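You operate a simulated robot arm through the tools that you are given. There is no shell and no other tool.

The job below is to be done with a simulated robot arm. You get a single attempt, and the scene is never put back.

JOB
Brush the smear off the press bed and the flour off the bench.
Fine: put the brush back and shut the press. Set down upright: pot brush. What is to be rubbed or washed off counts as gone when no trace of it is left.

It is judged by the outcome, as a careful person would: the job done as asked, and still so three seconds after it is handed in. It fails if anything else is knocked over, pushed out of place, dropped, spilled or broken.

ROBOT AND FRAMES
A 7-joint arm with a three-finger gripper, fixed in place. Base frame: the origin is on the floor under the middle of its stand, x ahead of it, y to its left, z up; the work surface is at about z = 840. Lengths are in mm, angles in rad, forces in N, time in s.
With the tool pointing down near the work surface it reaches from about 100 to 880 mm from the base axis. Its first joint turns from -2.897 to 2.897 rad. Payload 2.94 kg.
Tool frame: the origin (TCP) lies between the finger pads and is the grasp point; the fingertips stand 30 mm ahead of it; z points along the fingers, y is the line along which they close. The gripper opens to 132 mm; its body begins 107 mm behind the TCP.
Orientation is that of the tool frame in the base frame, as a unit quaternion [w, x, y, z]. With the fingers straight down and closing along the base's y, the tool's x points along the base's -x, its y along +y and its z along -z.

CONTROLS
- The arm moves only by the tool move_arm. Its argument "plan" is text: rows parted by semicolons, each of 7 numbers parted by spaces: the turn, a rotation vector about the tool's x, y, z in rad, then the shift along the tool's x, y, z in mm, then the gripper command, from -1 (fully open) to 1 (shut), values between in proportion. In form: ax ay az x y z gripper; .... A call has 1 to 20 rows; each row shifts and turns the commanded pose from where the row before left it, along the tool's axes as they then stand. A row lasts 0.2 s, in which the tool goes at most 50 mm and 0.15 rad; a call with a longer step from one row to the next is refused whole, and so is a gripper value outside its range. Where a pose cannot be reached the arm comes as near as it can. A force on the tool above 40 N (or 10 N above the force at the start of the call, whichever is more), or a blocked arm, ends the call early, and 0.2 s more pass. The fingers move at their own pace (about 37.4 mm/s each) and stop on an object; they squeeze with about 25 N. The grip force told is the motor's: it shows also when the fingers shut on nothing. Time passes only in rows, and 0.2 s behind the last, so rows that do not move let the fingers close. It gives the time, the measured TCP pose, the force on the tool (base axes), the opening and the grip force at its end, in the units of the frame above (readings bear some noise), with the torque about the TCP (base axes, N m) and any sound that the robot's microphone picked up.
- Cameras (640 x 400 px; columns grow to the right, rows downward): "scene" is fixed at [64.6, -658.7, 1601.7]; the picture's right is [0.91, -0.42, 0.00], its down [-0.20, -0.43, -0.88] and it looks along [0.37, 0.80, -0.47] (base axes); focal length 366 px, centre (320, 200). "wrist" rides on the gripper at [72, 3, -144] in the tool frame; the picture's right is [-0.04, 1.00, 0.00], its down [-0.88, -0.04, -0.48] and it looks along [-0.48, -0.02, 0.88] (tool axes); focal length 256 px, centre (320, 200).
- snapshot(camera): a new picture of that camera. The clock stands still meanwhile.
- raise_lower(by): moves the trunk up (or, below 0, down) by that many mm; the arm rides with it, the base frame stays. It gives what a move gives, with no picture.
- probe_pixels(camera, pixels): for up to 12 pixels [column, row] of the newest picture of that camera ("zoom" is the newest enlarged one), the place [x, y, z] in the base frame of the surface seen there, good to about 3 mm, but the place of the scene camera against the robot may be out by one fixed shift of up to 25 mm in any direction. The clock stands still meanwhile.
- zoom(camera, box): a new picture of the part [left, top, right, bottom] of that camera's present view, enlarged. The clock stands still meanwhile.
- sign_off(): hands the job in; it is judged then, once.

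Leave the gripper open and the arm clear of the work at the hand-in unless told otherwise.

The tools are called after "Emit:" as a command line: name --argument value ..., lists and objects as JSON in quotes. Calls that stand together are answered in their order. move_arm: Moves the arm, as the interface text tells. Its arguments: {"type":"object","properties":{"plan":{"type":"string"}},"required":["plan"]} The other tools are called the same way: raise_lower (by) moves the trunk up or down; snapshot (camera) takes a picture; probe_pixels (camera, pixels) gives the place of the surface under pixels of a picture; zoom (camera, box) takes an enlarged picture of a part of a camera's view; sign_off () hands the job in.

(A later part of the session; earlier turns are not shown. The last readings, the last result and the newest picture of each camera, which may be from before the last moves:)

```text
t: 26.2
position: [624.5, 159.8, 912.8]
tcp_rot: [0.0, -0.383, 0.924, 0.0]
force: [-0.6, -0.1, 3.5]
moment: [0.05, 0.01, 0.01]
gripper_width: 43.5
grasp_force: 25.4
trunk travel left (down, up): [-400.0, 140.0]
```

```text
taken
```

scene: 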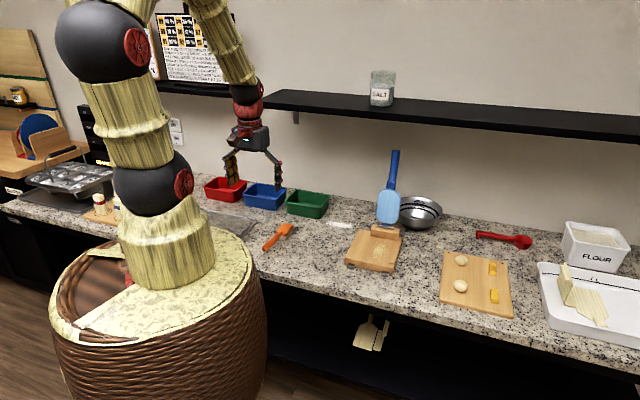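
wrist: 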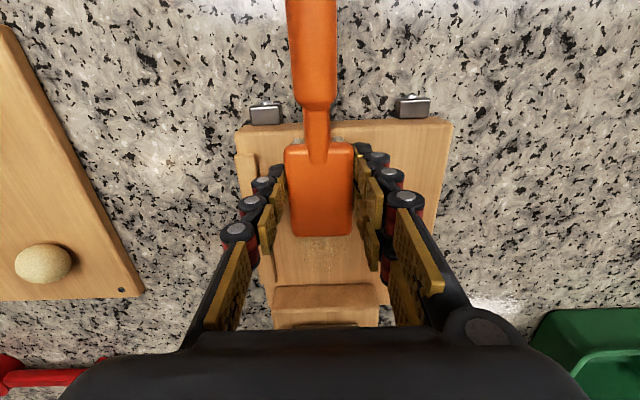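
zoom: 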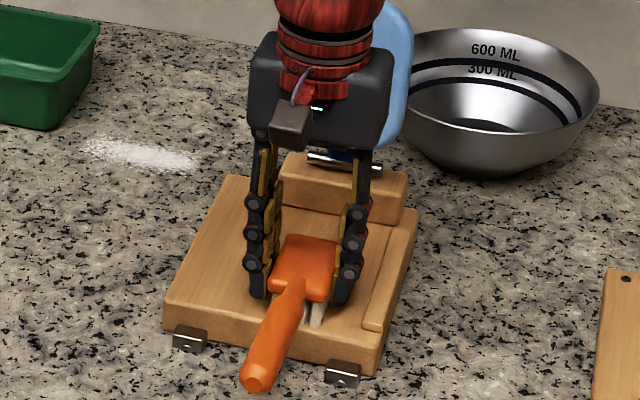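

I'll zoom the wrist view on the bed behind the head, around (320,250), to see how much smear remains.

Emit:
zoom --camera "wrist" --box '[270, 225, 385, 300]'

```text
5.33 times, centred on (328, 262) of wrist
```

zoom: 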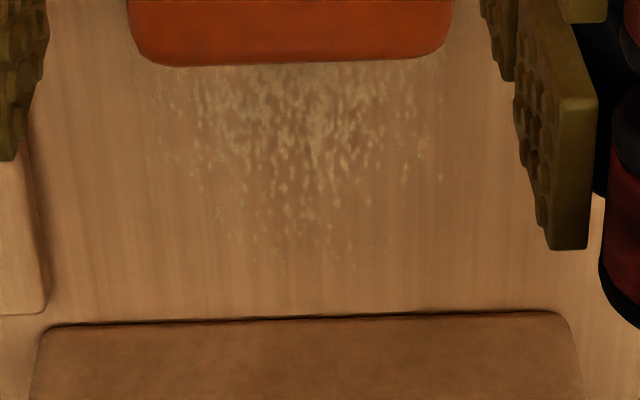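

The smear has thinned but not gone. I'll run more strokes, shifting a few mm sideways between passes.

Emit:
move_arm --plan "0 0 0 -10 0 0 1;0 0 0 -10 0 0 1;0 0 0 -10 0 0 1;0 0 0 -10 0 0 1;0 0 0 -10 0 0 1;0 0 0 -10 0 0 1;0 0 0 -8 0 0 1;0 0 0 0 5 0 1;0 0 0 10 0 0 1;0 0 0 10 0 0 1;0 0 0 10 0 0 1;0 0 0 10 0 0 1;0 0 0 10 0 0 1;0 0 0 10 0 0 1;0 0 0 10 0 0 1;0 0 0 6 0 0 1;0 0 0 0 0 0 1"

Emit:
zoom --camera "wrist" --box '[270, 225, 385, 300]'

Emit:
zoom --camera "scene" --box '[340, 190, 420, 280]'

```text
t: 29.8
position: [616.4, 157.5, 913.1]
tcp_rot: [0.0, -0.382, 0.924, 0.0]
force: [-0.9, 1.0, 2.6]
moment: [0.07, 0.0, 0.01]
gripper_width: 43.6
grasp_force: 25.4
trunk travel left (down, up): [-400.0, 140.0]
```

```text
5.33 times, centred on (328, 262) of wrist
```

zoom: 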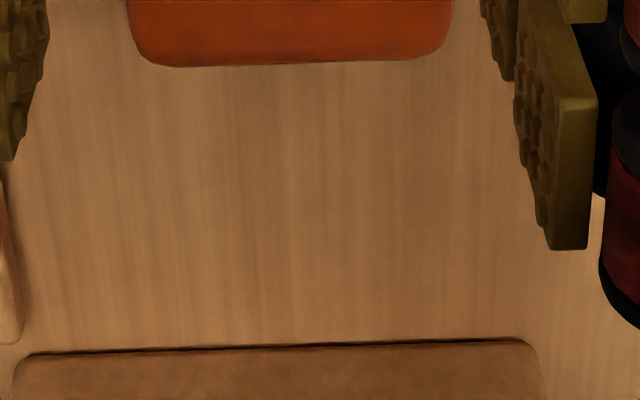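

```text
4.44 times, centred on (380, 235) of scene
```

zoom: 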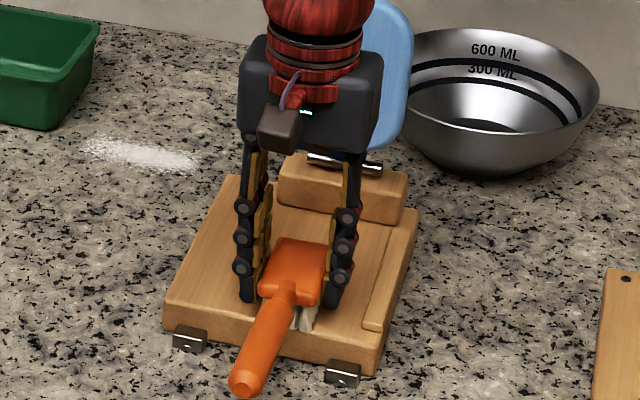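

The area behind the head looks clean now. One more pass shifted to the right side of the smear, then I'll lift and inspect the whole bed.

Emit:
move_arm --plan "0 0 0 0 -10 0 1;0 0 0 -10 0 0 1;0 0 0 -10 0 0 1;0 0 0 -10 0 0 1;0 0 0 -10 0 0 1;0 0 0 -10 0 0 1;0 0 0 -10 0 0 1;0 0 0 -10 0 0 1;0 0 0 -6 0 0 1;0 0 0 10 0 0 1;0 0 0 10 0 0 1;0 0 0 10 0 0 1;0 0 0 10 0 0 1;0 0 0 10 0 0 1;0 0 0 10 0 0 1;0 0 0 10 0 0 1;0 0 0 10 0 0 1;0 0 0 6 0 0 1;0 0 0 0 5 0 1;0 0 0 0 0 0 1"

Emit:
move_arm --plan "0 0 0 0 0 -10 1;0 0 0 0 0 -20 1;0 0 0 0 0 -25 1;0 0 0 0 30 0 1;0 0 0 0 30 0 1;0 0 0 0 30 0 1;0 0 0 0 0 0 1"

Emit:
snapshot --camera "wrist"

Emit:
zoom --camera "scene" --box '[340, 200, 420, 280]'

```text
t: 34.0
position: [615.0, 147.0, 913.2]
tcp_rot: [-0.001, -0.383, 0.924, 0.0]
force: [1.8, -2.6, 7.1]
moment: [-0.07, 0.01, 0.0]
gripper_width: 43.6
grasp_force: 25.4
trunk travel left (down, up): [-400.0, 140.0]
```

```text
t: 35.6
position: [549.1, 210.1, 966.4]
tcp_rot: [0.0, -0.383, 0.924, -0.001]
force: [0.7, -0.8, -0.1]
moment: [-0.01, 0.0, -0.01]
gripper_width: 43.7
grasp_force: 24.8
trunk travel left (down, up): [-400.0, 140.0]
```

```text
taken
```

wrist: 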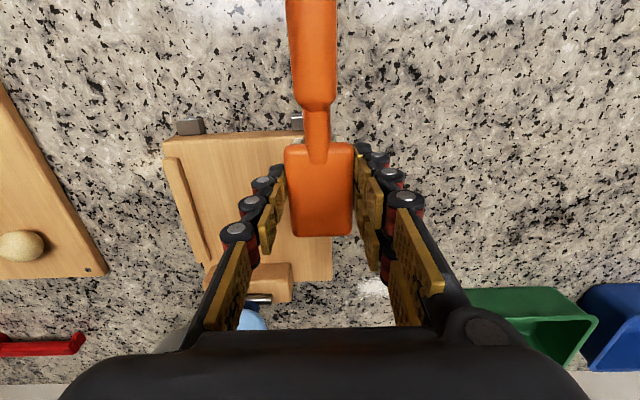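

```text
5.00 times, centred on (380, 240) of scene
```

zoom: 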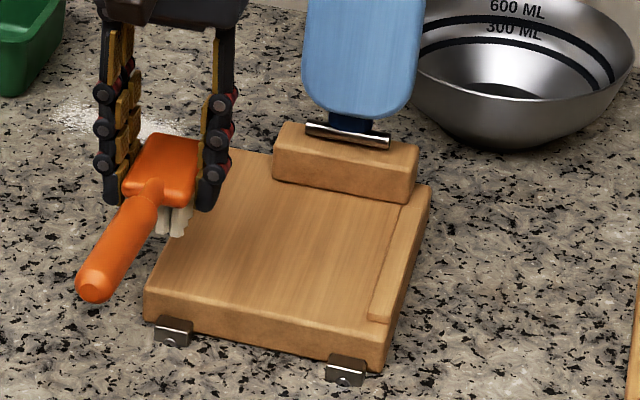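

The bed appears clean. I'll take closer zooms from both cameras to make sure no speck is left.

Emit:
zoom --camera "scene" --box '[355, 228, 405, 270]'

Emit:
zoom --camera "wrist" --box '[160, 120, 300, 280]'

```text
9.52 times, centred on (380, 249) of scene
```

zoom: 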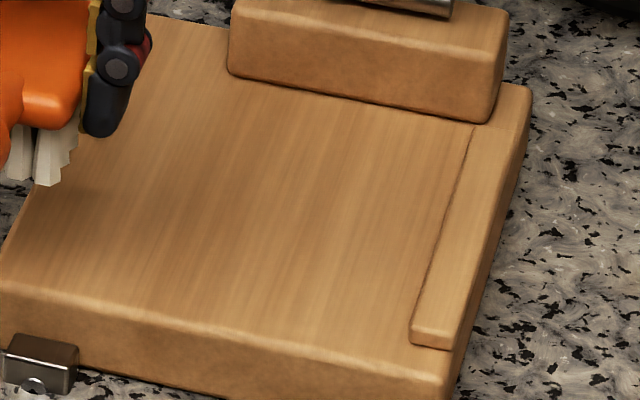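

```text
2.50 times, centred on (230, 200) of wrist
```

zoom: 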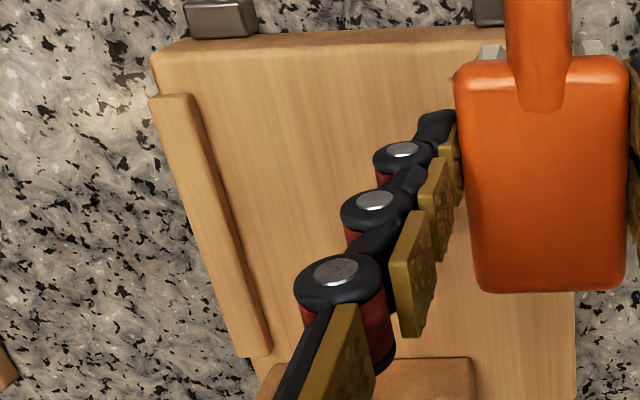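

The press bed is clean with no specks left. Next is the flour near (632,440). Before reaching toward the wall, I'll check where the wall shelf is relative to the arm.

Emit:
snapshot --camera "scene"

Emit:
probe_pixels --camera "scene" --pixels '[[262, 101], [300, 109], [345, 113], [400, 121], [300, 96], [400, 106], [296, 118], [380, 75], [330, 180], [310, 150], [340, 224], [330, 207]]'

```text
taken
```

scene: 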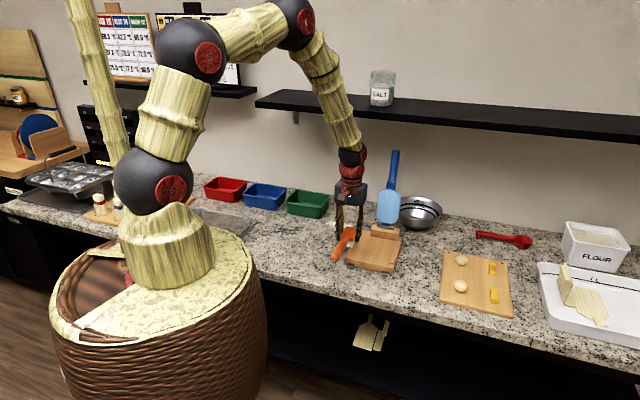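

```text
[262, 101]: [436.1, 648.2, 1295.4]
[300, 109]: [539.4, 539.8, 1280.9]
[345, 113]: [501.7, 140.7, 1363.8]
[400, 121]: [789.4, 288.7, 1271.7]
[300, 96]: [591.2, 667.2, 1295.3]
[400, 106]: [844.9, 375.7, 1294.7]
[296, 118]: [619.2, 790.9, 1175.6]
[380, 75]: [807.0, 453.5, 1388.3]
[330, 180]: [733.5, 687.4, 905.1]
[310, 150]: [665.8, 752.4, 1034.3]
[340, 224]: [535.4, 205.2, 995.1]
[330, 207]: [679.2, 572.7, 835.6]
```

The shelf front edge is at v≈763 and z≈1270–1295. The arm will work well below that and in front of it. I'll move left past the press, then forward over the flour at z≈966, and inspect.

Emit:
move_arm --plan "0 0 0 0 25 0 1;0 0 0 0 25 0 1;0 0 0 0 25 0 1;0 0 0 0 25.7 0 1;0 0 0 -25 0 0 1;0 0 0 -25 0 0 1;0 0 0 -25 0 0 1;0 0 0 -25 0 0 1;0 0 0 -25 0 0 1;0 0 0 -25 0 0 1;0 0 0 -25 0 0 1;0 0 0 -18 0 0 1;0 0 0 0 0 0 1"

Emit:
snapshot --camera "wrist"

Emit:
zoom --camera "scene" --box '[280, 120, 420, 260]'

```text
t: 38.4
position: [615.9, 419.1, 968.2]
tcp_rot: [0.0, -0.383, 0.924, 0.0]
force: [-0.3, 0.0, 0.5]
moment: [-0.01, 0.01, -0.02]
gripper_width: 43.4
grasp_force: 25.5
trunk travel left (down, up): [-400.0, 140.0]
```

```text
taken
```

wrist: 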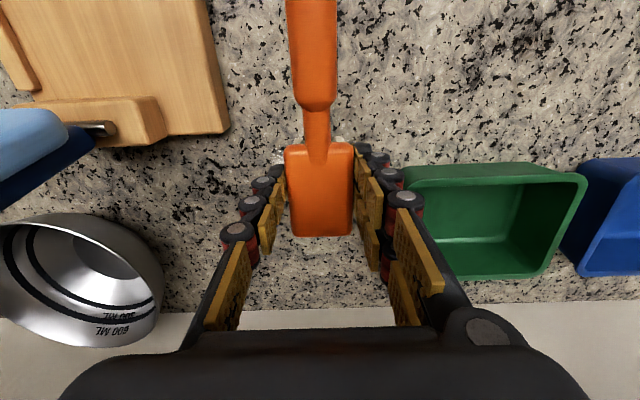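

```text
2.86 times, centred on (350, 190) of scene
```

zoom: 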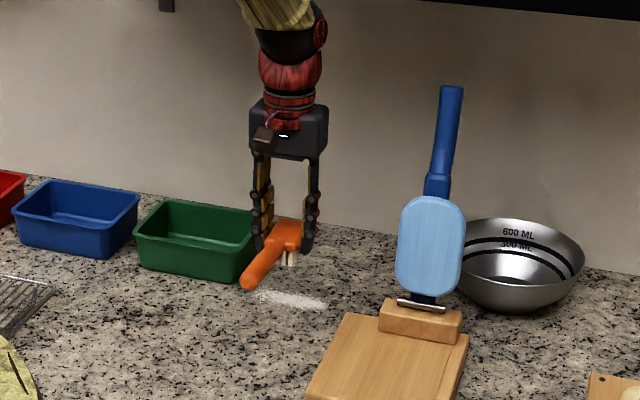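

The TCP is at u=−139, v=732. I'll probe the green tray's near rim and corner to set my leftmost limit.

Emit:
probe_pixels --camera "wrist" --pixels '[[412, 172], [425, 168], [413, 186], [440, 275], [430, 255], [440, 182], [480, 190], [228, 130], [160, 110], [500, 166], [150, 250], [285, 156]]'

```text
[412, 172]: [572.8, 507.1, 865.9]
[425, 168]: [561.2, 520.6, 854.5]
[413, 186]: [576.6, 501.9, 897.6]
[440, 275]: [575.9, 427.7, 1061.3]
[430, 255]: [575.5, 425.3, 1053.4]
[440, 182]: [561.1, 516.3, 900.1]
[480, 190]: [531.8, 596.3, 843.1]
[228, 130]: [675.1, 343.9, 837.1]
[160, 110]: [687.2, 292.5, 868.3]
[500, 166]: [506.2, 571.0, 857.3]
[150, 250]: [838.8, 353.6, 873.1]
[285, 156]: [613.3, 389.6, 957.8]
```

The tray's near corner is at u≈−55, v≈762, with its rim at z≈898. I'll keep the fingers in front of or clear of that. Now I'll lower onto the flour to just above contact.

Emit:
move_arm --plan "0 0 0 0 0 25 1;0 0 0 0 0 25 1;0 0 0 0 0 20 1;0 0 0 0 0 8 1;0 0 0 0 0 3 1;0 0 0 0 0 0 1"

```text
t: 39.8
position: [614.2, 419.1, 886.8]
tcp_rot: [0.0, -0.383, 0.924, 0.0]
force: [0.1, -0.1, -1.4]
moment: [-0.02, 0.01, 0.0]
gripper_width: 43.6
grasp_force: 24.9
trunk travel left (down, up): [-400.0, 140.0]
```

At z≈886.8 there's no contact yet. I'll go down in small steps.

Emit:
move_arm --plan "0 0 0 0 0 1.5 1;0 0 0 0 0 1 1;0 0 0 0 0 1 1;0 0 0 0 0 0 1"

```text
t: 40.8
position: [614.0, 419.6, 883.8]
tcp_rot: [0.0, -0.382, 0.924, 0.0]
force: [-0.7, 0.3, -0.4]
moment: [-0.04, 0.03, 0.0]
gripper_width: 43.5
grasp_force: 24.9
trunk travel left (down, up): [-400.0, 140.0]
```

Still no load. Another 1.5 mm should bring the bristles onto the bench.

Emit:
move_arm --plan "0 0 0 0 0 1 1;0 0 0 0 0 0.5 1;0 0 0 0 0 0 1"

```text
t: 41.6
position: [613.8, 418.7, 882.4]
tcp_rot: [0.0, -0.382, 0.924, 0.0]
force: [0.9, -0.3, 4.8]
moment: [-0.07, 0.1, 0.03]
gripper_width: 43.5
grasp_force: 25.2
trunk travel left (down, up): [-400.0, 140.0]
```

Contact is 4.8 N. I'll sweep along the bench: left to u≈−109, right to u≈−179, and back.

Emit:
move_arm --plan "0 0 0 0 10 0 1;0 0 0 0 10 0 1;0 0 0 0 9 0 1;0 0 0 0 -10 0 1;0 0 0 0 -10 0 1;0 0 0 0 -10 0 1;0 0 0 0 -10 0 1;0 0 0 0 -10 0 1;0 0 0 0 -10 0 1;0 0 0 0 -10 0 1;0 0 0 0 10 0 1;0 0 0 0 10 0 1;0 0 0 0 10 0 1;0 0 0 0 10 0 1;0 0 0 0 0 0 1"

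Emit:
snapshot --camera "wrist"

Emit:
zoom --camera "scene" --box '[290, 190, 370, 250]'

```text
t: 44.8
position: [614.7, 419.0, 881.2]
tcp_rot: [-0.001, -0.383, 0.924, 0.001]
force: [3.9, -2.7, 12.5]
moment: [-0.1, -0.07, -0.01]
gripper_width: 43.1
grasp_force: 24.8
trunk travel left (down, up): [-400.0, 140.0]
```

```text
taken
```

wrist: 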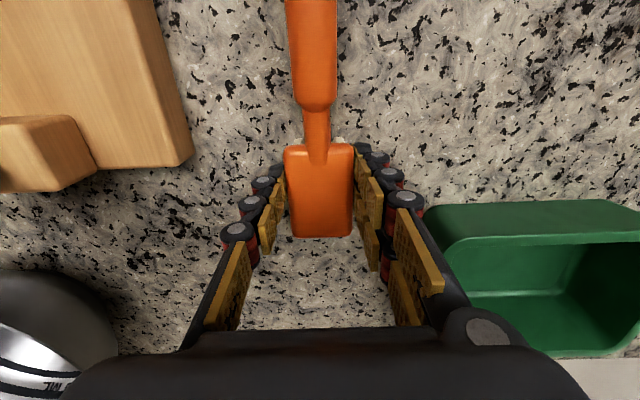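

```text
6.67 times, centred on (330, 220) of scene
```

zoom: 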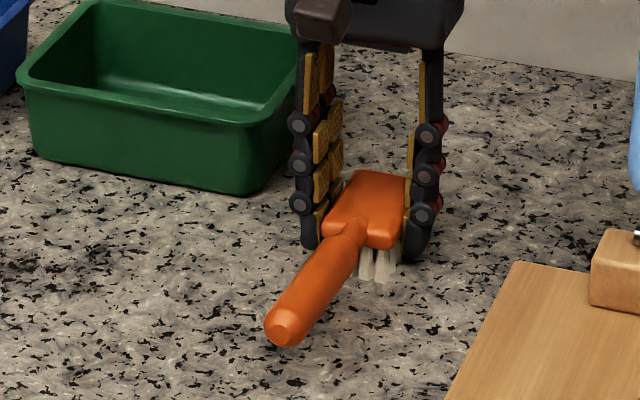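

Most of the flour has gone already. The force rose to 12.5 N, so I'll ease off 0.7 mm, move 15 mm toward the wall to cover the back of the patch, and sweep again without nearing the tray.

Emit:
move_arm --plan "0 0 0 0 0 -0.7 1;0 0 0 -8 0 0 1;0 0 0 -8 0 0 1;0 0 0 0 -10 0 1;0 0 0 0 -10 0 1;0 0 0 0 -10 0 1;0 0 0 0 -10 0 1;0 0 0 0 10 0 1;0 0 0 0 10 0 1;0 0 0 0 10 0 1;0 0 0 0 10 0 1;0 0 0 0 8 0 1;0 0 0 0 8 0 1;0 0 0 0 -8 0 1;0 0 0 0 -8 0 1;0 0 0 0 0 0 1"

Emit:
move_arm --plan "0 0 0 0 0 -15 1;0 0 0 0 0 -25 1;0 0 0 0 0 -30 1;0 0 0 25 0 0 1;0 0 0 30 0 0 1;0 0 0 30 0 0 1;0 0 0 30 0 0 1;0 0 0 0 0 0 1"

Emit:
snapshot --camera "wrist"

Emit:
zoom --camera "scene" --box '[295, 200, 375, 255]'

```text
t: 48.2
position: [625.5, 428.9, 883.2]
tcp_rot: [0.0, -0.382, 0.924, 0.0]
force: [0.0, -0.3, -0.4]
moment: [0.02, -0.01, -0.01]
gripper_width: 43.5
grasp_force: 25.1
trunk travel left (down, up): [-400.0, 140.0]
```

```text
t: 50.0
position: [545.4, 347.6, 951.3]
tcp_rot: [-0.001, -0.383, 0.924, 0.0]
force: [0.0, -0.4, -1.2]
moment: [0.02, 0.04, 0.01]
gripper_width: 43.6
grasp_force: 25.3
trunk travel left (down, up): [-400.0, 140.0]
```

```text
taken
```

wrist: 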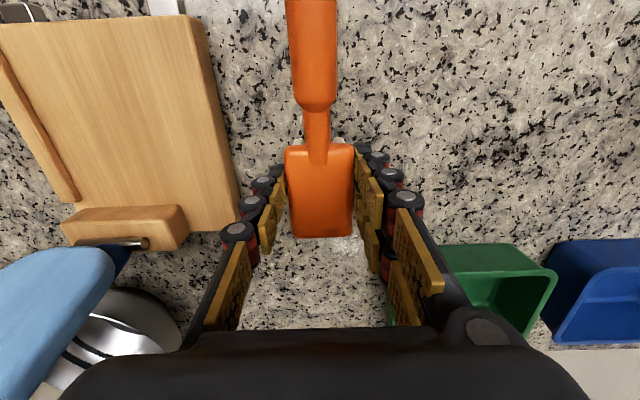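

```text
7.27 times, centred on (335, 228) of scene
```

zoom: 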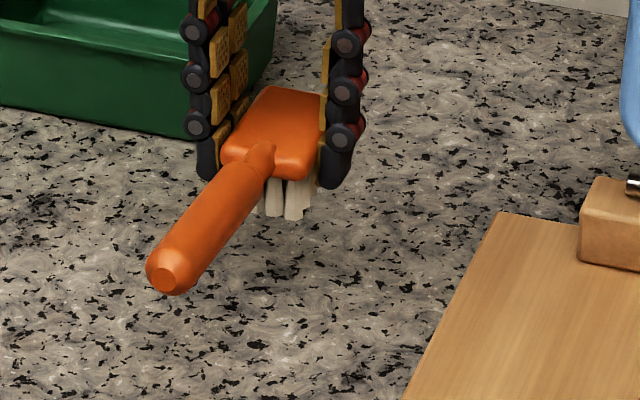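

I'll zoom on the patch area, which projects around (320,245) in the wrist view. There may be a faint whitish spot at about (345,243).

Emit:
zoom --camera "wrist" --box '[260, 215, 400, 305]'

Emit:
probe_pixels --camera "wrist" --pixels '[[345, 243], [335, 240], [355, 246], [300, 245]]'

```text
4.44 times, centred on (330, 260) of wrist
```

zoom: 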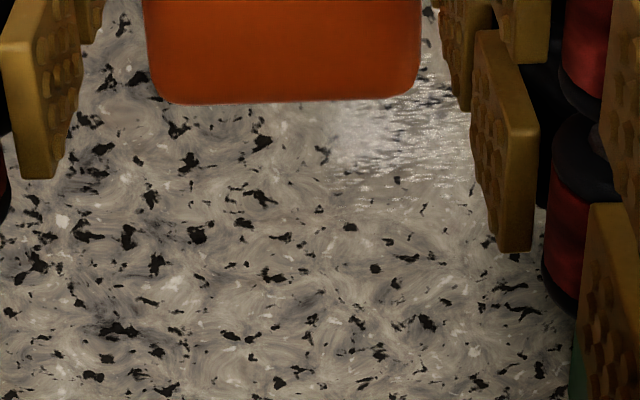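

```text
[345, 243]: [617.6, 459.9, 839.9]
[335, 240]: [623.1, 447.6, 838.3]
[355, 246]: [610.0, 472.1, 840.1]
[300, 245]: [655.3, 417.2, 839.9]
```

The right part is clean, but a remnant remains on the left, around u≈−125…−86, v≈745–790. I'll back up 30 mm and shift left 30 mm to see all of it between the fingers.

Emit:
move_arm --plan "0 0 0 15 15 0 1;0 0 0 20 15 0 1;0 0 0 0 0 0 1"

Emit:
zoom --camera "wrist" --box '[250, 230, 400, 325]'

```text
t: 50.8
position: [498.9, 344.2, 951.3]
tcp_rot: [0.0, -0.383, 0.924, 0.0]
force: [0.0, 0.2, -0.7]
moment: [0.03, 0.0, 0.0]
gripper_width: 43.5
grasp_force: 25.1
trunk travel left (down, up): [-400.0, 140.0]
```

```text
4.21 times, centred on (325, 278) of wrist
```

zoom: 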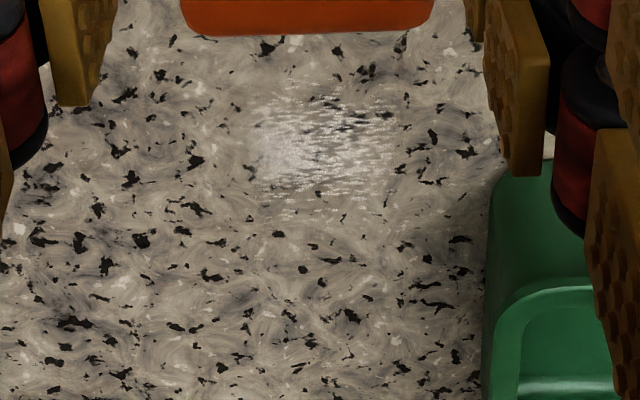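

Remaining faint patch at zoom (250–400, 85–215). I'll probe its edges and the tray corner.

Emit:
probe_pixels --camera "wrist" --pixels '[[308, 266], [344, 262], [326, 251], [324, 282], [335, 276], [340, 255], [366, 268], [367, 300], [312, 255], [364, 280]]'

```text
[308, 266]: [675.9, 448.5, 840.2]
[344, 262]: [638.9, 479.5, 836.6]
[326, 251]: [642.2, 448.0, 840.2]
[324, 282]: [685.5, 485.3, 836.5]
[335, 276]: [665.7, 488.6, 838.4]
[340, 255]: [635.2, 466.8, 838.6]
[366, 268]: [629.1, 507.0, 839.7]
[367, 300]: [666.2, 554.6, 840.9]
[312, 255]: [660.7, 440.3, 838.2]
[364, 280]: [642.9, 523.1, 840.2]
```

Those probes referred to the older snapshot. I'll probe on the zoom picture itself instead.

Emit:
probe_pixels --camera "zoom" --pixels '[[250, 150], [400, 135], [320, 85], [290, 215], [370, 200], [385, 100], [490, 180], [486, 300], [260, 100], [475, 240], [310, 150]]'

```text
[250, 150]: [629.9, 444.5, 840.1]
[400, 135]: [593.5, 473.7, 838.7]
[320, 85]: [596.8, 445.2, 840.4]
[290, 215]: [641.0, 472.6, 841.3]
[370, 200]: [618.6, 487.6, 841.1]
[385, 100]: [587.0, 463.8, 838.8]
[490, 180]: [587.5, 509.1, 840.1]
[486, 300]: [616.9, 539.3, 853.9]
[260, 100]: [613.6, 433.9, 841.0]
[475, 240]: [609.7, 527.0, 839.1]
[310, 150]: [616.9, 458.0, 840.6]
```

The remnant spans u −131…−85, v 737…787, close to the tray. I'll turn the brush 30° counter-clockwise so its head points into that corner while the fingers stay in front of the tray. I'll do that up here, then move over the remnant.

Emit:
move_arm --plan "0 0 -0.1309 0 0 0 1;0 0 -0.1309 0 0 0 1;0 0 -0.1309 0 0 0 1;0 0 -0.1309 0 0 0 1;0 0 0 -18.8 -13.8 0 1;0 0 0 -18.8 -13.8 0 1;0 0 0 -18.8 -13.8 0 1;0 0 0 -18.8 -13.8 0 1;0 0 0 -18.8 -13.8 0 1;0 0 0 -18.8 -13.8 0 1;0 0 0 0 0 0 1"

Emit:
snapshot --camera "wrist"

Emit:
zoom --camera "scene" --box '[290, 140, 410, 260]'

```text
t: 53.2
position: [608.3, 433.1, 953.0]
tcp_rot: [-0.001, -0.609, 0.794, 0.001]
force: [-0.1, -0.4, 0.0]
moment: [0.01, 0.03, 0.03]
gripper_width: 43.9
grasp_force: 24.8
trunk travel left (down, up): [-400.0, 140.0]
```

```text
taken
```

wrist: 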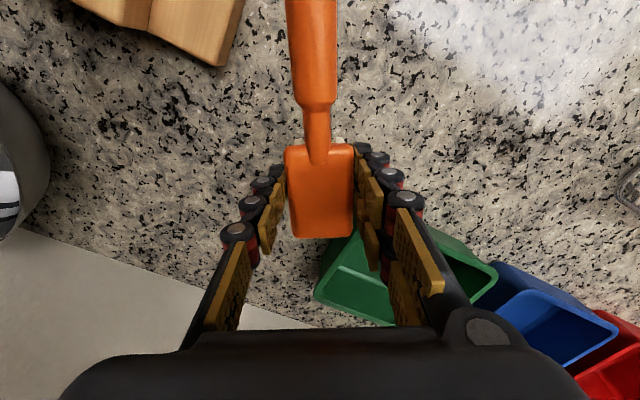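

```text
3.33 times, centred on (350, 200) of scene
```

zoom: 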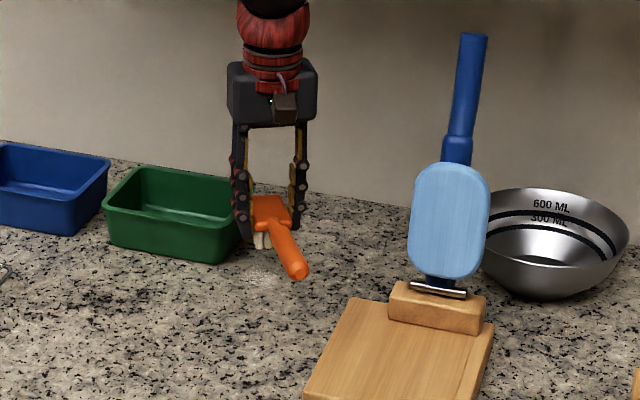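

TCP u=−124, v=736, with the head angled toward the tray corner and about 25 mm clear of it. I'll lower to just above the bench.

Emit:
move_arm --plan "0 0 0 0 0 25 1;0 0 0 0 0 25 1;0 0 0 0 0 12 1;0 0 0 0 0 5 1;0 0 0 0 0 0 1"

Emit:
snapshot --camera "wrist"

Emit:
zoom --camera "scene" --box '[290, 180, 370, 250]'

```text
t: 54.4
position: [608.6, 432.0, 885.5]
tcp_rot: [0.0, -0.609, 0.793, 0.001]
force: [0.5, -0.2, -0.8]
moment: [-0.02, 0.02, 0.01]
gripper_width: 43.4
grasp_force: 25.0
trunk travel left (down, up): [-400.0, 140.0]
```

```text
taken
```

wrist: 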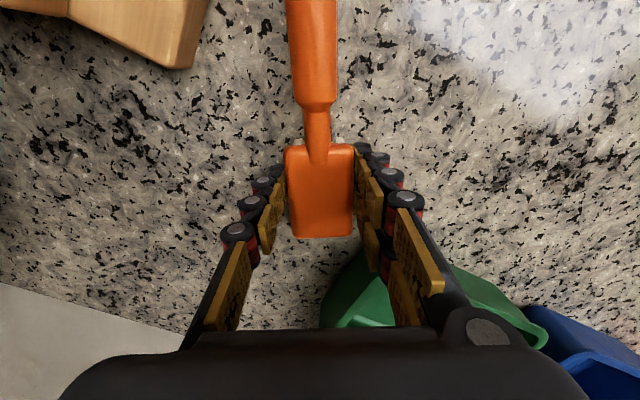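

```text
5.71 times, centred on (330, 215) of scene
```

zoom: 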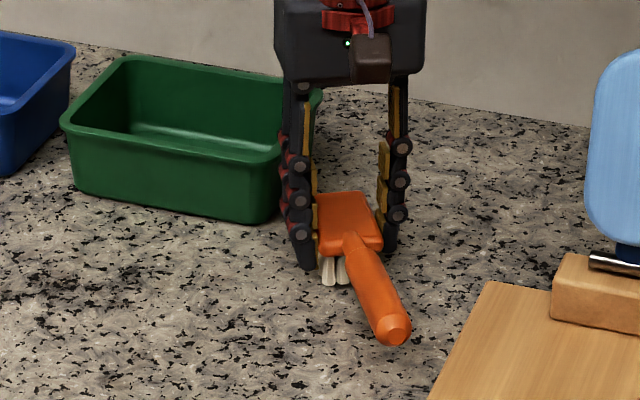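

I'll check how close the tray is to the head and the left fingers at this height.

Emit:
probe_pixels --camera "wrist" --pixels '[[345, 270], [360, 252], [335, 290], [350, 320], [330, 310], [345, 245], [335, 245], [362, 240], [470, 270], [455, 268]]'

Emit:
zoom --camera "wrist" --box '[280, 220, 400, 330]'

```text
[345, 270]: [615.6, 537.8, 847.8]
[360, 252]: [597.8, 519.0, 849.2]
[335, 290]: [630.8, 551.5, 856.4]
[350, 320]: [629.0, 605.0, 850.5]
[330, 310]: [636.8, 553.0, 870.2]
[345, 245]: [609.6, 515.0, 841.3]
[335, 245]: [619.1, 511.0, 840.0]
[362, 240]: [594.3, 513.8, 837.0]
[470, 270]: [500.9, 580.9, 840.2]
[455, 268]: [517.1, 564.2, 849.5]
```

```text
3.64 times, centred on (340, 275) of wrist
```

zoom: 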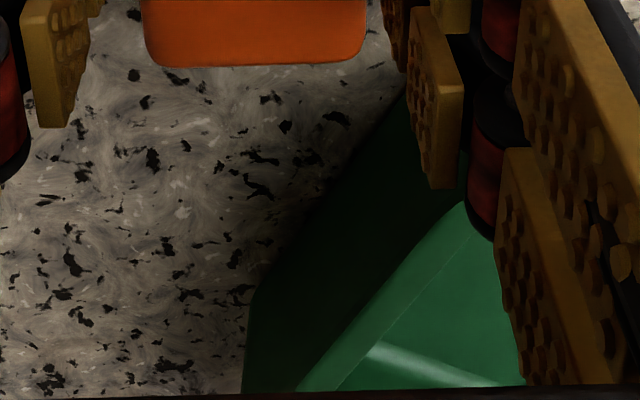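

The tray wall is at u≈−55, so there's room. I'll step down to contact.

Emit:
move_arm --plan "0 0 0 0 0 1.5 1;0 0 0 0 0 1 1;0 0 0 0 0 0.8 1;0 0 0 0 0 0 1"

```text
t: 55.4
position: [609.3, 432.2, 881.2]
tcp_rot: [0.0, -0.609, 0.793, 0.0]
force: [0.2, 0.5, 2.2]
moment: [-0.07, 0.05, 0.02]
gripper_width: 43.6
grasp_force: 24.5
trunk travel left (down, up): [-400.0, 140.0]
```

Light contact. I'll press 0.6 mm more and scrub in a small loop (u −136…−112, v 736…750), twice, keeping about 14 mm in front of the tray with the fingers.

Emit:
move_arm --plan "0 0 0 0 0 0.6 1;0 0 0 -6 10.4 0 1;0 0 0 -6.06 -3.5 0 1;0 0 0 -6.06 -3.5 0 1;0 0 0 6 -10.4 0 1;0 0 0 6 -10.4 0 1;0 0 0 6.06 3.5 0 1;0 0 0 6.06 3.5 0 1;0 0 0 -6 10.4 0 1;0 0 0 -6 10.4 0 1;0 0 0 -6.06 -3.5 0 1;0 0 0 -6.06 -3.5 0 1;0 0 0 6 -10.4 0 1;0 0 0 6 -10.4 0 1;0 0 0 6.06 3.5 0 1;0 0 0 6.06 3.5 0 1;0 0 0 -6 10.4 0 1;0 0 0 0 0 0 1"

```text
t: 59.2
position: [608.5, 431.4, 881.5]
tcp_rot: [0.0, -0.609, 0.793, 0.0]
force: [1.1, -0.5, 3.7]
moment: [0.01, 0.02, -0.02]
gripper_width: 43.6
grasp_force: 25.1
trunk travel left (down, up): [-400.0, 140.0]
```

Contact held at about 4–5 N. I'll lift and pull back to inspect the patch between the fingers.

Emit:
move_arm --plan "0 0 0 0 0 -15 1;0 0 0 0 0 -25 1;0 0 0 0 0 -30 1;0 0 0 25 0 0 1;0 0 0 30 0 0 1;0 0 0 35 0 0 1;0 0 0 35 0 0 1;0 0 0 0 0 0 1"

Emit:
snapshot --camera "wrist"

Emit:
zoom --camera "wrist" --box '[250, 230, 400, 325]'

Emit:
zoom --camera "scene" --box '[300, 205, 370, 250]'

```text
t: 61.0
position: [577.2, 311.8, 952.4]
tcp_rot: [0.0, -0.609, 0.794, 0.0]
force: [-0.6, -0.1, -1.0]
moment: [0.0, 0.01, 0.03]
gripper_width: 43.7
grasp_force: 25.1
trunk travel left (down, up): [-400.0, 140.0]
```

```text
taken
```

wrist: 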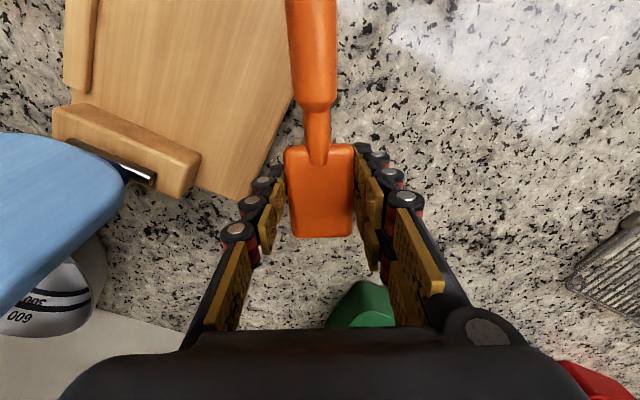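

```text
4.21 times, centred on (325, 278) of wrist
```

zoom: 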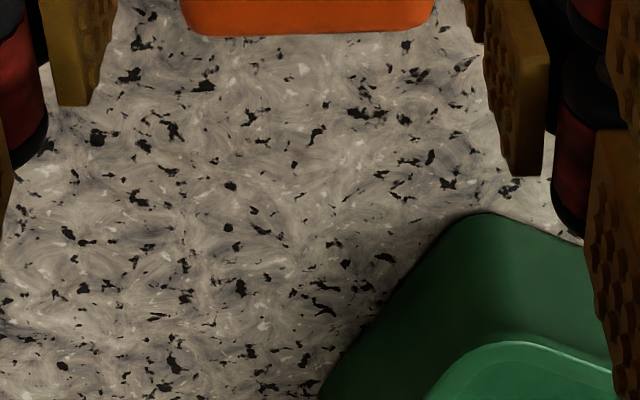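

```text
8.89 times, centred on (335, 228) of scene
```

zoom: 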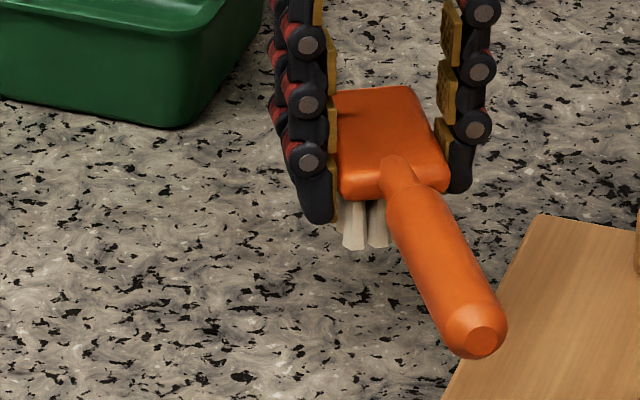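

The left part of the patch now looks clean. I'll turn the brush back to its original heading and carry it to above its own place, then check the whole flour area unobstructed in the scene camera before setting it down.

Emit:
move_arm --plan "0 0 0.1309 0 0 0 1;0 0 0.1309 0 0 0 1;0 0 0.1309 0 0 0 1;0 0 0.1309 0 0 0 1;0 0 0 3.26 24.3 0 1;0 0 0 3.26 24.3 0 1;0 0 0 3.26 24.3 0 1;0 0 0 3.26 24.3 0 1;0 0 0 3.26 24.3 0 1;0 0 0 3.26 24.3 0 1;0 0 0 3.26 24.3 0 1;0 0 0 3.26 24.3 0 1;0 0 0 3.26 24.3 0 1;0 0 0 0 0 0 1"

Emit:
snapshot --camera "scene"

Emit:
zoom --camera "scene" --box '[305, 200, 375, 245]'

Emit:
zoom --camera "scene" --box '[340, 215, 420, 280]'

Emit:
snapshot --camera "wrist"

```text
t: 64.0
position: [402.1, 443.9, 952.4]
tcp_rot: [-0.001, -0.384, 0.923, -0.001]
force: [-0.5, -0.7, -0.6]
moment: [-0.02, -0.01, -0.01]
gripper_width: 43.6
grasp_force: 24.9
trunk travel left (down, up): [-400.0, 140.0]
```

```text
taken
```

scene: 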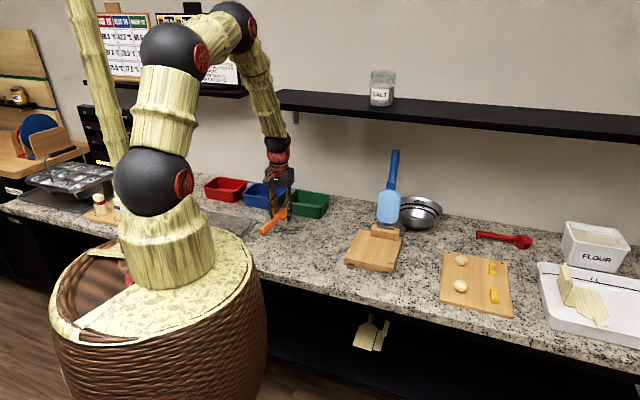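

```text
8.89 times, centred on (340, 222) of scene
```

zoom: 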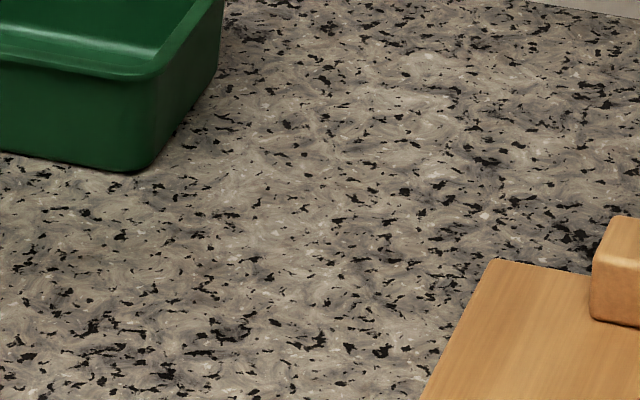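

```text
6.15 times, centred on (380, 248) of scene
```

zoom: 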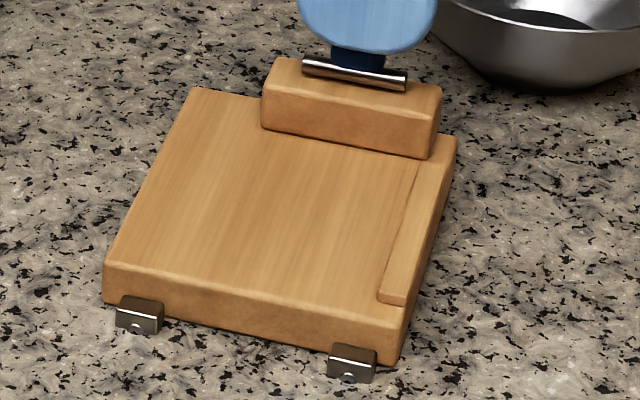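

```text
taken
```

wrist: 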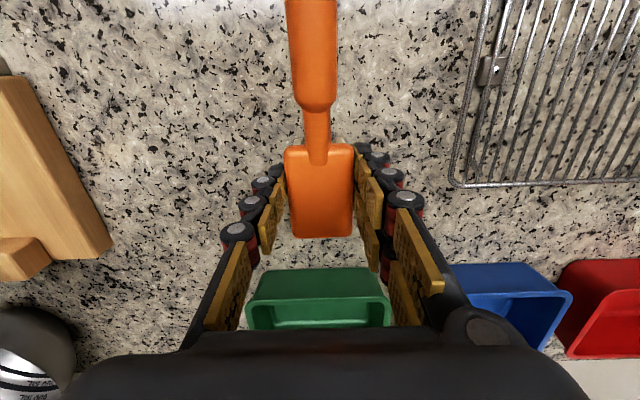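

Both areas look clean in the scene view. I'll take a strong close-up of the flour area, around (340,225), to make sure no faint trace is left.

Emit:
zoom --camera "scene" --box '[318, 212, 362, 238]'

Emit:
zoom --camera "scene" --box '[360, 225, 400, 262]'

```text
14.55 times, centred on (340, 225) of scene
```

zoom: 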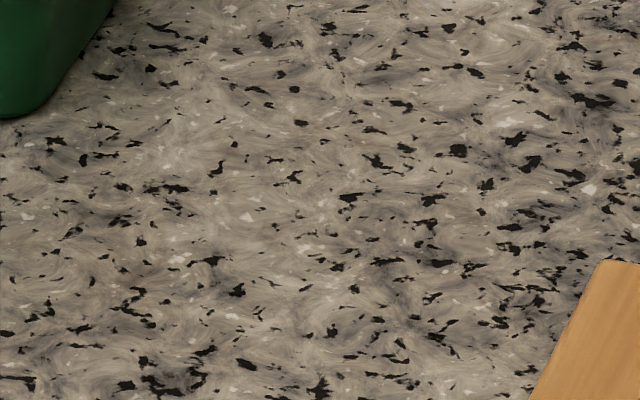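

```text
10.81 times, centred on (380, 244) of scene
```

zoom: 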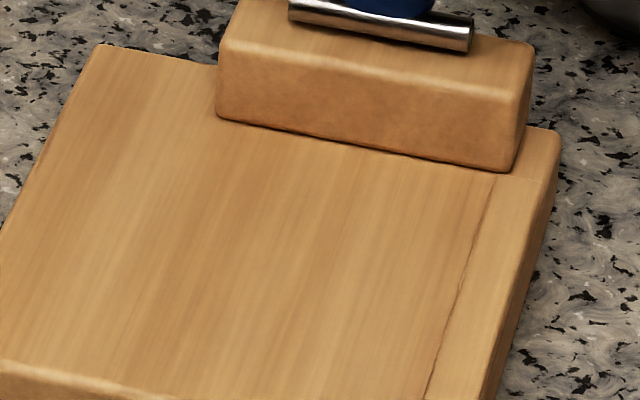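

It looks clean, but the job says no trace may remain, so I'll give the flour area one more full pass as insurance. I'm going back over it the same safe way.

Emit:
move_arm --plan "0 0 0 0 -28.1 0 1;0 0 0 0 -28.1 0 1;0 0 0 0 -28.1 0 1;0 0 0 0 -28.1 0 1;0 0 0 0 -28.1 0 1;0 0 0 0 -28.1 0 1;0 0 0 -27.4 0 0 1;0 0 0 -27.4 0 0 1;0 0 0 -27.4 0 0 1;0 0 0 -27.4 0 0 1;0 0 0 -27.4 0 0 1;0 0 0 0 0 25 1;0 0 0 0 0 25 1;0 0 0 0 0 12 1;0 0 0 0 0 5 1;0 0 0 0 0 0 1"

```text
t: 67.4
position: [616.4, 422.5, 883.3]
tcp_rot: [0.001, -0.384, 0.923, 0.0]
force: [0.3, -0.8, -1.0]
moment: [0.02, 0.0, -0.03]
gripper_width: 43.6
grasp_force: 24.5
trunk travel left (down, up): [-400.0, 140.0]
```

At u=−137, v=735, just above the bench and not yet loaded. I'll step down to contact.

Emit:
move_arm --plan "0 0 0 0 0 1 1;0 0 0 0 0 0.8 1;0 0 0 0 0 0 1"

```text
t: 68.2
position: [616.8, 422.6, 882.4]
tcp_rot: [0.0, -0.382, 0.924, 0.0]
force: [0.4, -1.1, -0.4]
moment: [0.01, 0.03, 0.01]
gripper_width: 43.5
grasp_force: 25.3
trunk travel left (down, up): [-400.0, 140.0]
```

Not loaded yet. I'll go another 1.2 mm down.

Emit:
move_arm --plan "0 0 0 0 0 0.6 1;0 0 0 0 0 0.6 1;0 0 0 0 0 0 1"

```text
t: 69.0
position: [616.2, 422.7, 880.9]
tcp_rot: [0.0, -0.382, 0.924, 0.0]
force: [-0.1, 1.0, 4.9]
moment: [-0.02, 0.17, -0.02]
gripper_width: 43.4
grasp_force: 24.8
trunk travel left (down, up): [-400.0, 140.0]
```

Contact at 4.9 N. I'll sweep the full width twice at this depth, then repeat a little farther back.

Emit:
move_arm --plan "0 0 0 0 -12 0 1;0 0 0 0 -12 0 1;0 0 0 0 -12 0 1;0 0 0 0 -12 0 1;0 0 0 0 12 0 1;0 0 0 0 12 0 1;0 0 0 0 12 0 1;0 0 0 0 12 0 1;0 0 0 0 12 0 1;0 0 0 0 12 0 1;0 0 0 0 -12 0 1;0 0 0 0 -12 0 1;0 0 0 0 -12 0 1;0 0 0 0 -12 0 1;0 0 0 0 -12 0 1;0 0 0 0 -12 0 1;0 0 0 0 0 0 1"

```text
t: 72.6
position: [651.0, 389.5, 882.2]
tcp_rot: [0.001, -0.383, 0.924, 0.0]
force: [0.1, 2.0, 7.4]
moment: [-0.07, 0.13, -0.01]
gripper_width: 43.6
grasp_force: 25.3
trunk travel left (down, up): [-400.0, 140.0]
```

Contact stayed good at 7.4 N. Now 12 mm farther back, sweeping back and forth, staying right of u≈−122 beside the tray.

Emit:
move_arm --plan "0 0 0 -6 0 0 1;0 0 0 -6 0 0 1;0 0 0 0 12 0 1;0 0 0 0 12 0 1;0 0 0 0 12 0 1;0 0 0 0 12 0 1;0 0 0 0 12 0 1;0 0 0 0 -12 0 1;0 0 0 0 -12 0 1;0 0 0 0 -12 0 1;0 0 0 0 -12 0 1;0 0 0 0 -12 0 1;0 0 0 0 12 0 1;0 0 0 0 12 0 1;0 0 0 0 12 0 1;0 0 0 0 12 0 1;0 0 0 0 0 0 1"

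```text
t: 76.2
position: [624.6, 431.4, 882.3]
tcp_rot: [0.0, -0.382, 0.924, 0.0]
force: [-1.2, -0.6, -1.2]
moment: [-0.04, -0.05, 0.01]
gripper_width: 43.6
grasp_force: 24.4
trunk travel left (down, up): [-400.0, 140.0]
```

The load vanished at this depth, so the bristles may have been just off the bench. I'll lower by 1 mm and check.

Emit:
move_arm --plan "0 0 0 0 0 0.8 1;0 0 0 0 0 0 1"

```text
t: 76.8
position: [625.5, 432.0, 881.4]
tcp_rot: [0.0, -0.382, 0.924, 0.0]
force: [-0.6, 0.2, 2.0]
moment: [0.02, 0.07, -0.02]
gripper_width: 43.5
grasp_force: 25.3
trunk travel left (down, up): [-400.0, 140.0]
```

Back in light contact at 2 N plus the weight. I'll add 0.5 mm and sweep again at this depth.

Emit:
move_arm --plan "0 0 0 0 0 0.5 1;0 0 0 0 12 0 1;0 0 0 0 -12 0 1;0 0 0 0 -12 0 1;0 0 0 0 -12 0 1;0 0 0 0 -12 0 1;0 0 0 0 -12 0 1;0 0 0 0 12 0 1;0 0 0 0 12 0 1;0 0 0 0 12 0 1;0 0 0 0 12 0 1;0 0 0 0 12 0 1;0 0 0 0 -12 0 1;0 0 0 0 0 0 1"

```text
t: 79.8
position: [623.6, 432.6, 879.1]
tcp_rot: [0.0, -0.383, 0.924, 0.0]
force: [-2.5, 3.9, 13.0]
moment: [0.35, -0.11, 0.13]
gripper_width: 43.4
grasp_force: 24.5
trunk travel left (down, up): [-400.0, 140.0]
```

Good contact. I'll lift, back off, and inspect the patch area from the wrist camera.

Emit:
move_arm --plan "0 0 0 0 0 -15 1;0 0 0 0 0 -25 1;0 0 0 0 0 -30 1;0 0 0 25 0 0 1;0 0 0 30 0 0 1;0 0 0 35 0 0 1;0 0 0 35 0 0 1;0 0 0 25 0 0 1;0 0 0 0 0 0 1"

Emit:
snapshot --camera "wrist"

Emit:
zoom --camera "wrist" --box '[250, 230, 400, 325]'

Emit:
zoom --camera "scene" --box '[280, 170, 380, 260]'

```text
t: 81.8
position: [519.7, 324.1, 951.0]
tcp_rot: [0.0, -0.382, 0.924, 0.0]
force: [-0.6, 0.4, -0.6]
moment: [0.04, 0.03, 0.02]
gripper_width: 43.3
grasp_force: 24.7
trunk travel left (down, up): [-400.0, 140.0]
```

```text
taken
```

wrist: 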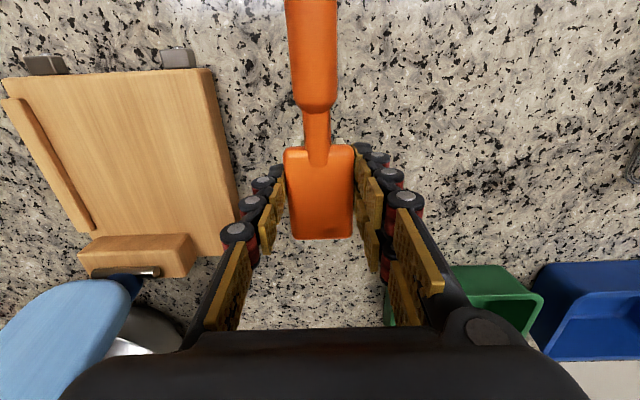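

```text
4.21 times, centred on (325, 278) of wrist
```

zoom: 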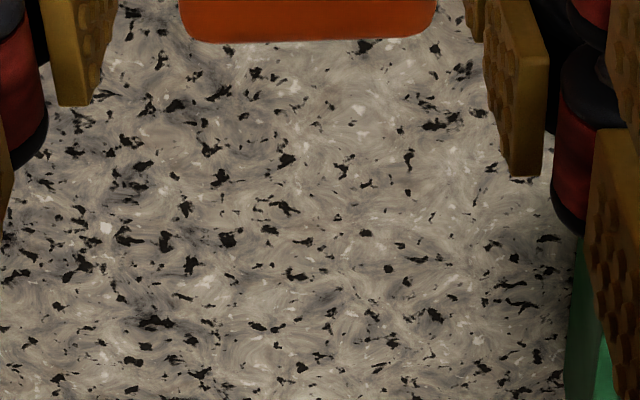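

```text
4.44 times, centred on (330, 215) of scene
```

zoom: 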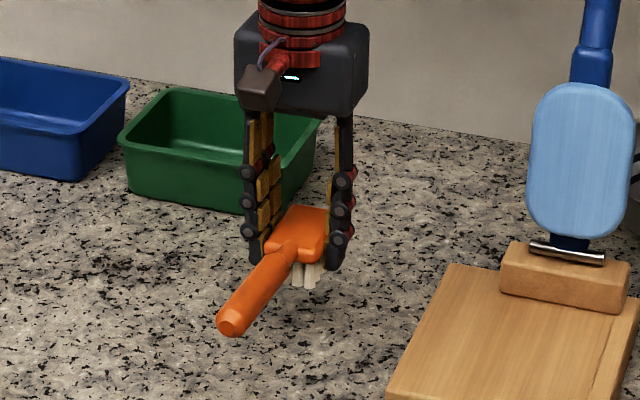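

The flour area is clean. I'll carry the brush back to its own place, TCP (402,445).

Emit:
move_arm --plan "0 0 0 -0.45 28.15 0 1;0 0 0 -0.45 28.15 0 1;0 0 0 -0.45 28.15 0 1;0 0 0 -0.45 28.15 0 1;0 0 0 -0.45 28.15 0 1;0 0 0 -0.45 28.15 0 1;0 0 0 0 0 0 1;0 0 0 0 0 25 1;0 0 0 0 0 25 1;0 0 0 0 0 12 1;0 0 0 0 0 3 1;0 0 0 0 0 0 1"

Emit:
snapshot --camera "wrist"

Emit:
zoom --camera "scene" --box '[250, 190, 330, 260]'

```text
t: 84.4
position: [401.4, 448.1, 885.8]
tcp_rot: [0.0, -0.382, 0.924, 0.0]
force: [-0.6, 0.2, -0.1]
moment: [0.0, 0.0, -0.02]
gripper_width: 43.3
grasp_force: 25.1
trunk travel left (down, up): [-400.0, 140.0]
```

```text
taken
```

wrist: 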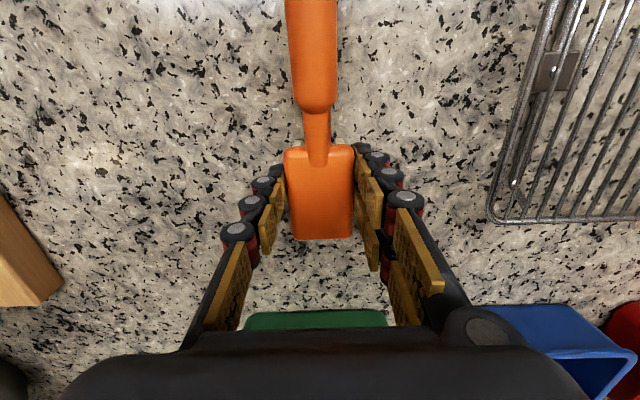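

```text
5.71 times, centred on (290, 225) of scene
```

zoom: 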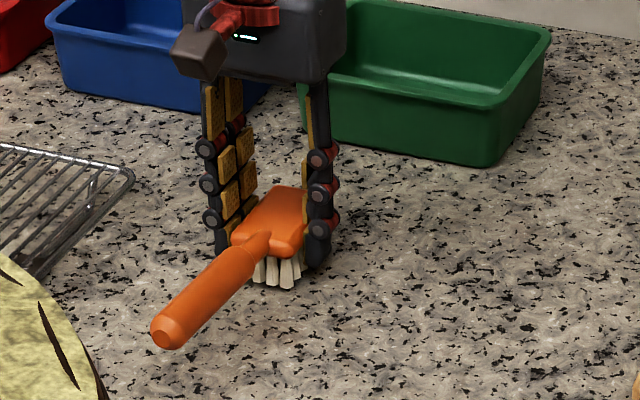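

Over its place, about 4 mm above the bench. I'll step down until the bristles touch.

Emit:
move_arm --plan "0 0 0 0.7 -1 1 1;0 0 0 0 0 1 1;0 0 0 0 0 1 1;0 0 0 0 0 0 1"

```text
t: 85.4
position: [402.2, 446.0, 880.8]
tcp_rot: [0.0, -0.383, 0.924, 0.0]
force: [-0.6, 0.3, 0.1]
moment: [-0.01, 0.0, 0.01]
gripper_width: 43.6
grasp_force: 25.0
trunk travel left (down, up): [-400.0, 140.0]
```

The force reads about 0.1 N, which is just about supported. I'll go down a little more to make sure it's resting.

Emit:
move_arm --plan "0 0 0 0 0 0.5 1;0 0 0 0 0 0.5 1;0 0 0 0 0 0 1"

```text
t: 86.2
position: [400.5, 445.8, 881.5]
tcp_rot: [0.0, -0.382, 0.924, 0.0]
force: [0.5, -0.5, -0.6]
moment: [0.0, 0.01, -0.02]
gripper_width: 43.6
grasp_force: 25.1
trunk travel left (down, up): [-400.0, 140.0]
```

Emit:
move_arm --plan "0 0 0 0 0 0.5 1;0 0 0 0 0 0.5 1;0 0 0 0 0 0 1"

```text
t: 87.0
position: [401.6, 445.6, 879.9]
tcp_rot: [0.0, -0.382, 0.924, 0.001]
force: [-1.5, -0.6, 2.2]
moment: [0.05, 0.01, 0.02]
gripper_width: 43.6
grasp_force: 25.1
trunk travel left (down, up): [-400.0, 140.0]
```

The bristles now rest on the bench at 2.2 N. I'll open the fingers gently without moving the arm.

Emit:
move_arm --plan "0 0 0 0 0 0 0.3;0 0 0 0 0 0 0.25;0 0 0 0 0 0 0.15;0 0 0 0 0 0 0;0 0 0 0 0 0 -0.15;0 0 0 0 0 0 -0.3;0 0 0 0 0 0 -0.3;0 0 0 0 0 0 -0.3"

Emit:
snapshot --camera "wrist"

Emit:
zoom --camera "scene" --box '[250, 190, 330, 260]'

```text
t: 88.8
position: [401.5, 445.9, 879.5]
tcp_rot: [0.0, -0.383, 0.924, 0.0]
force: [0.1, 0.8, -0.5]
moment: [0.0, -0.04, 0.01]
gripper_width: 85.7
grasp_force: 0.0
trunk travel left (down, up): [-400.0, 140.0]
```

```text
taken
```

wrist: 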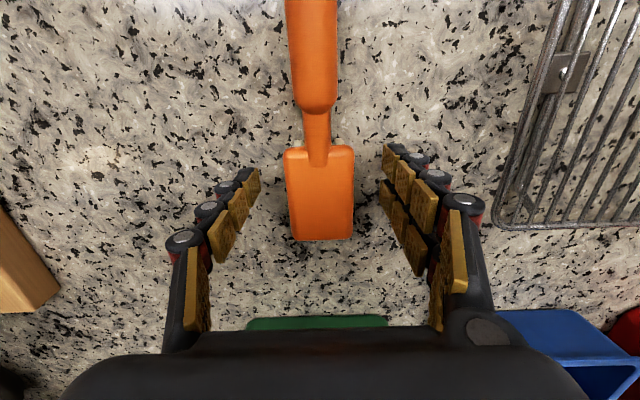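

```text
5.71 times, centred on (290, 225) of scene
```

zoom: 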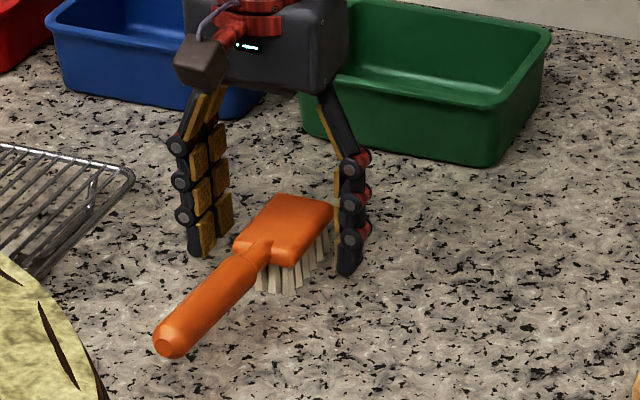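

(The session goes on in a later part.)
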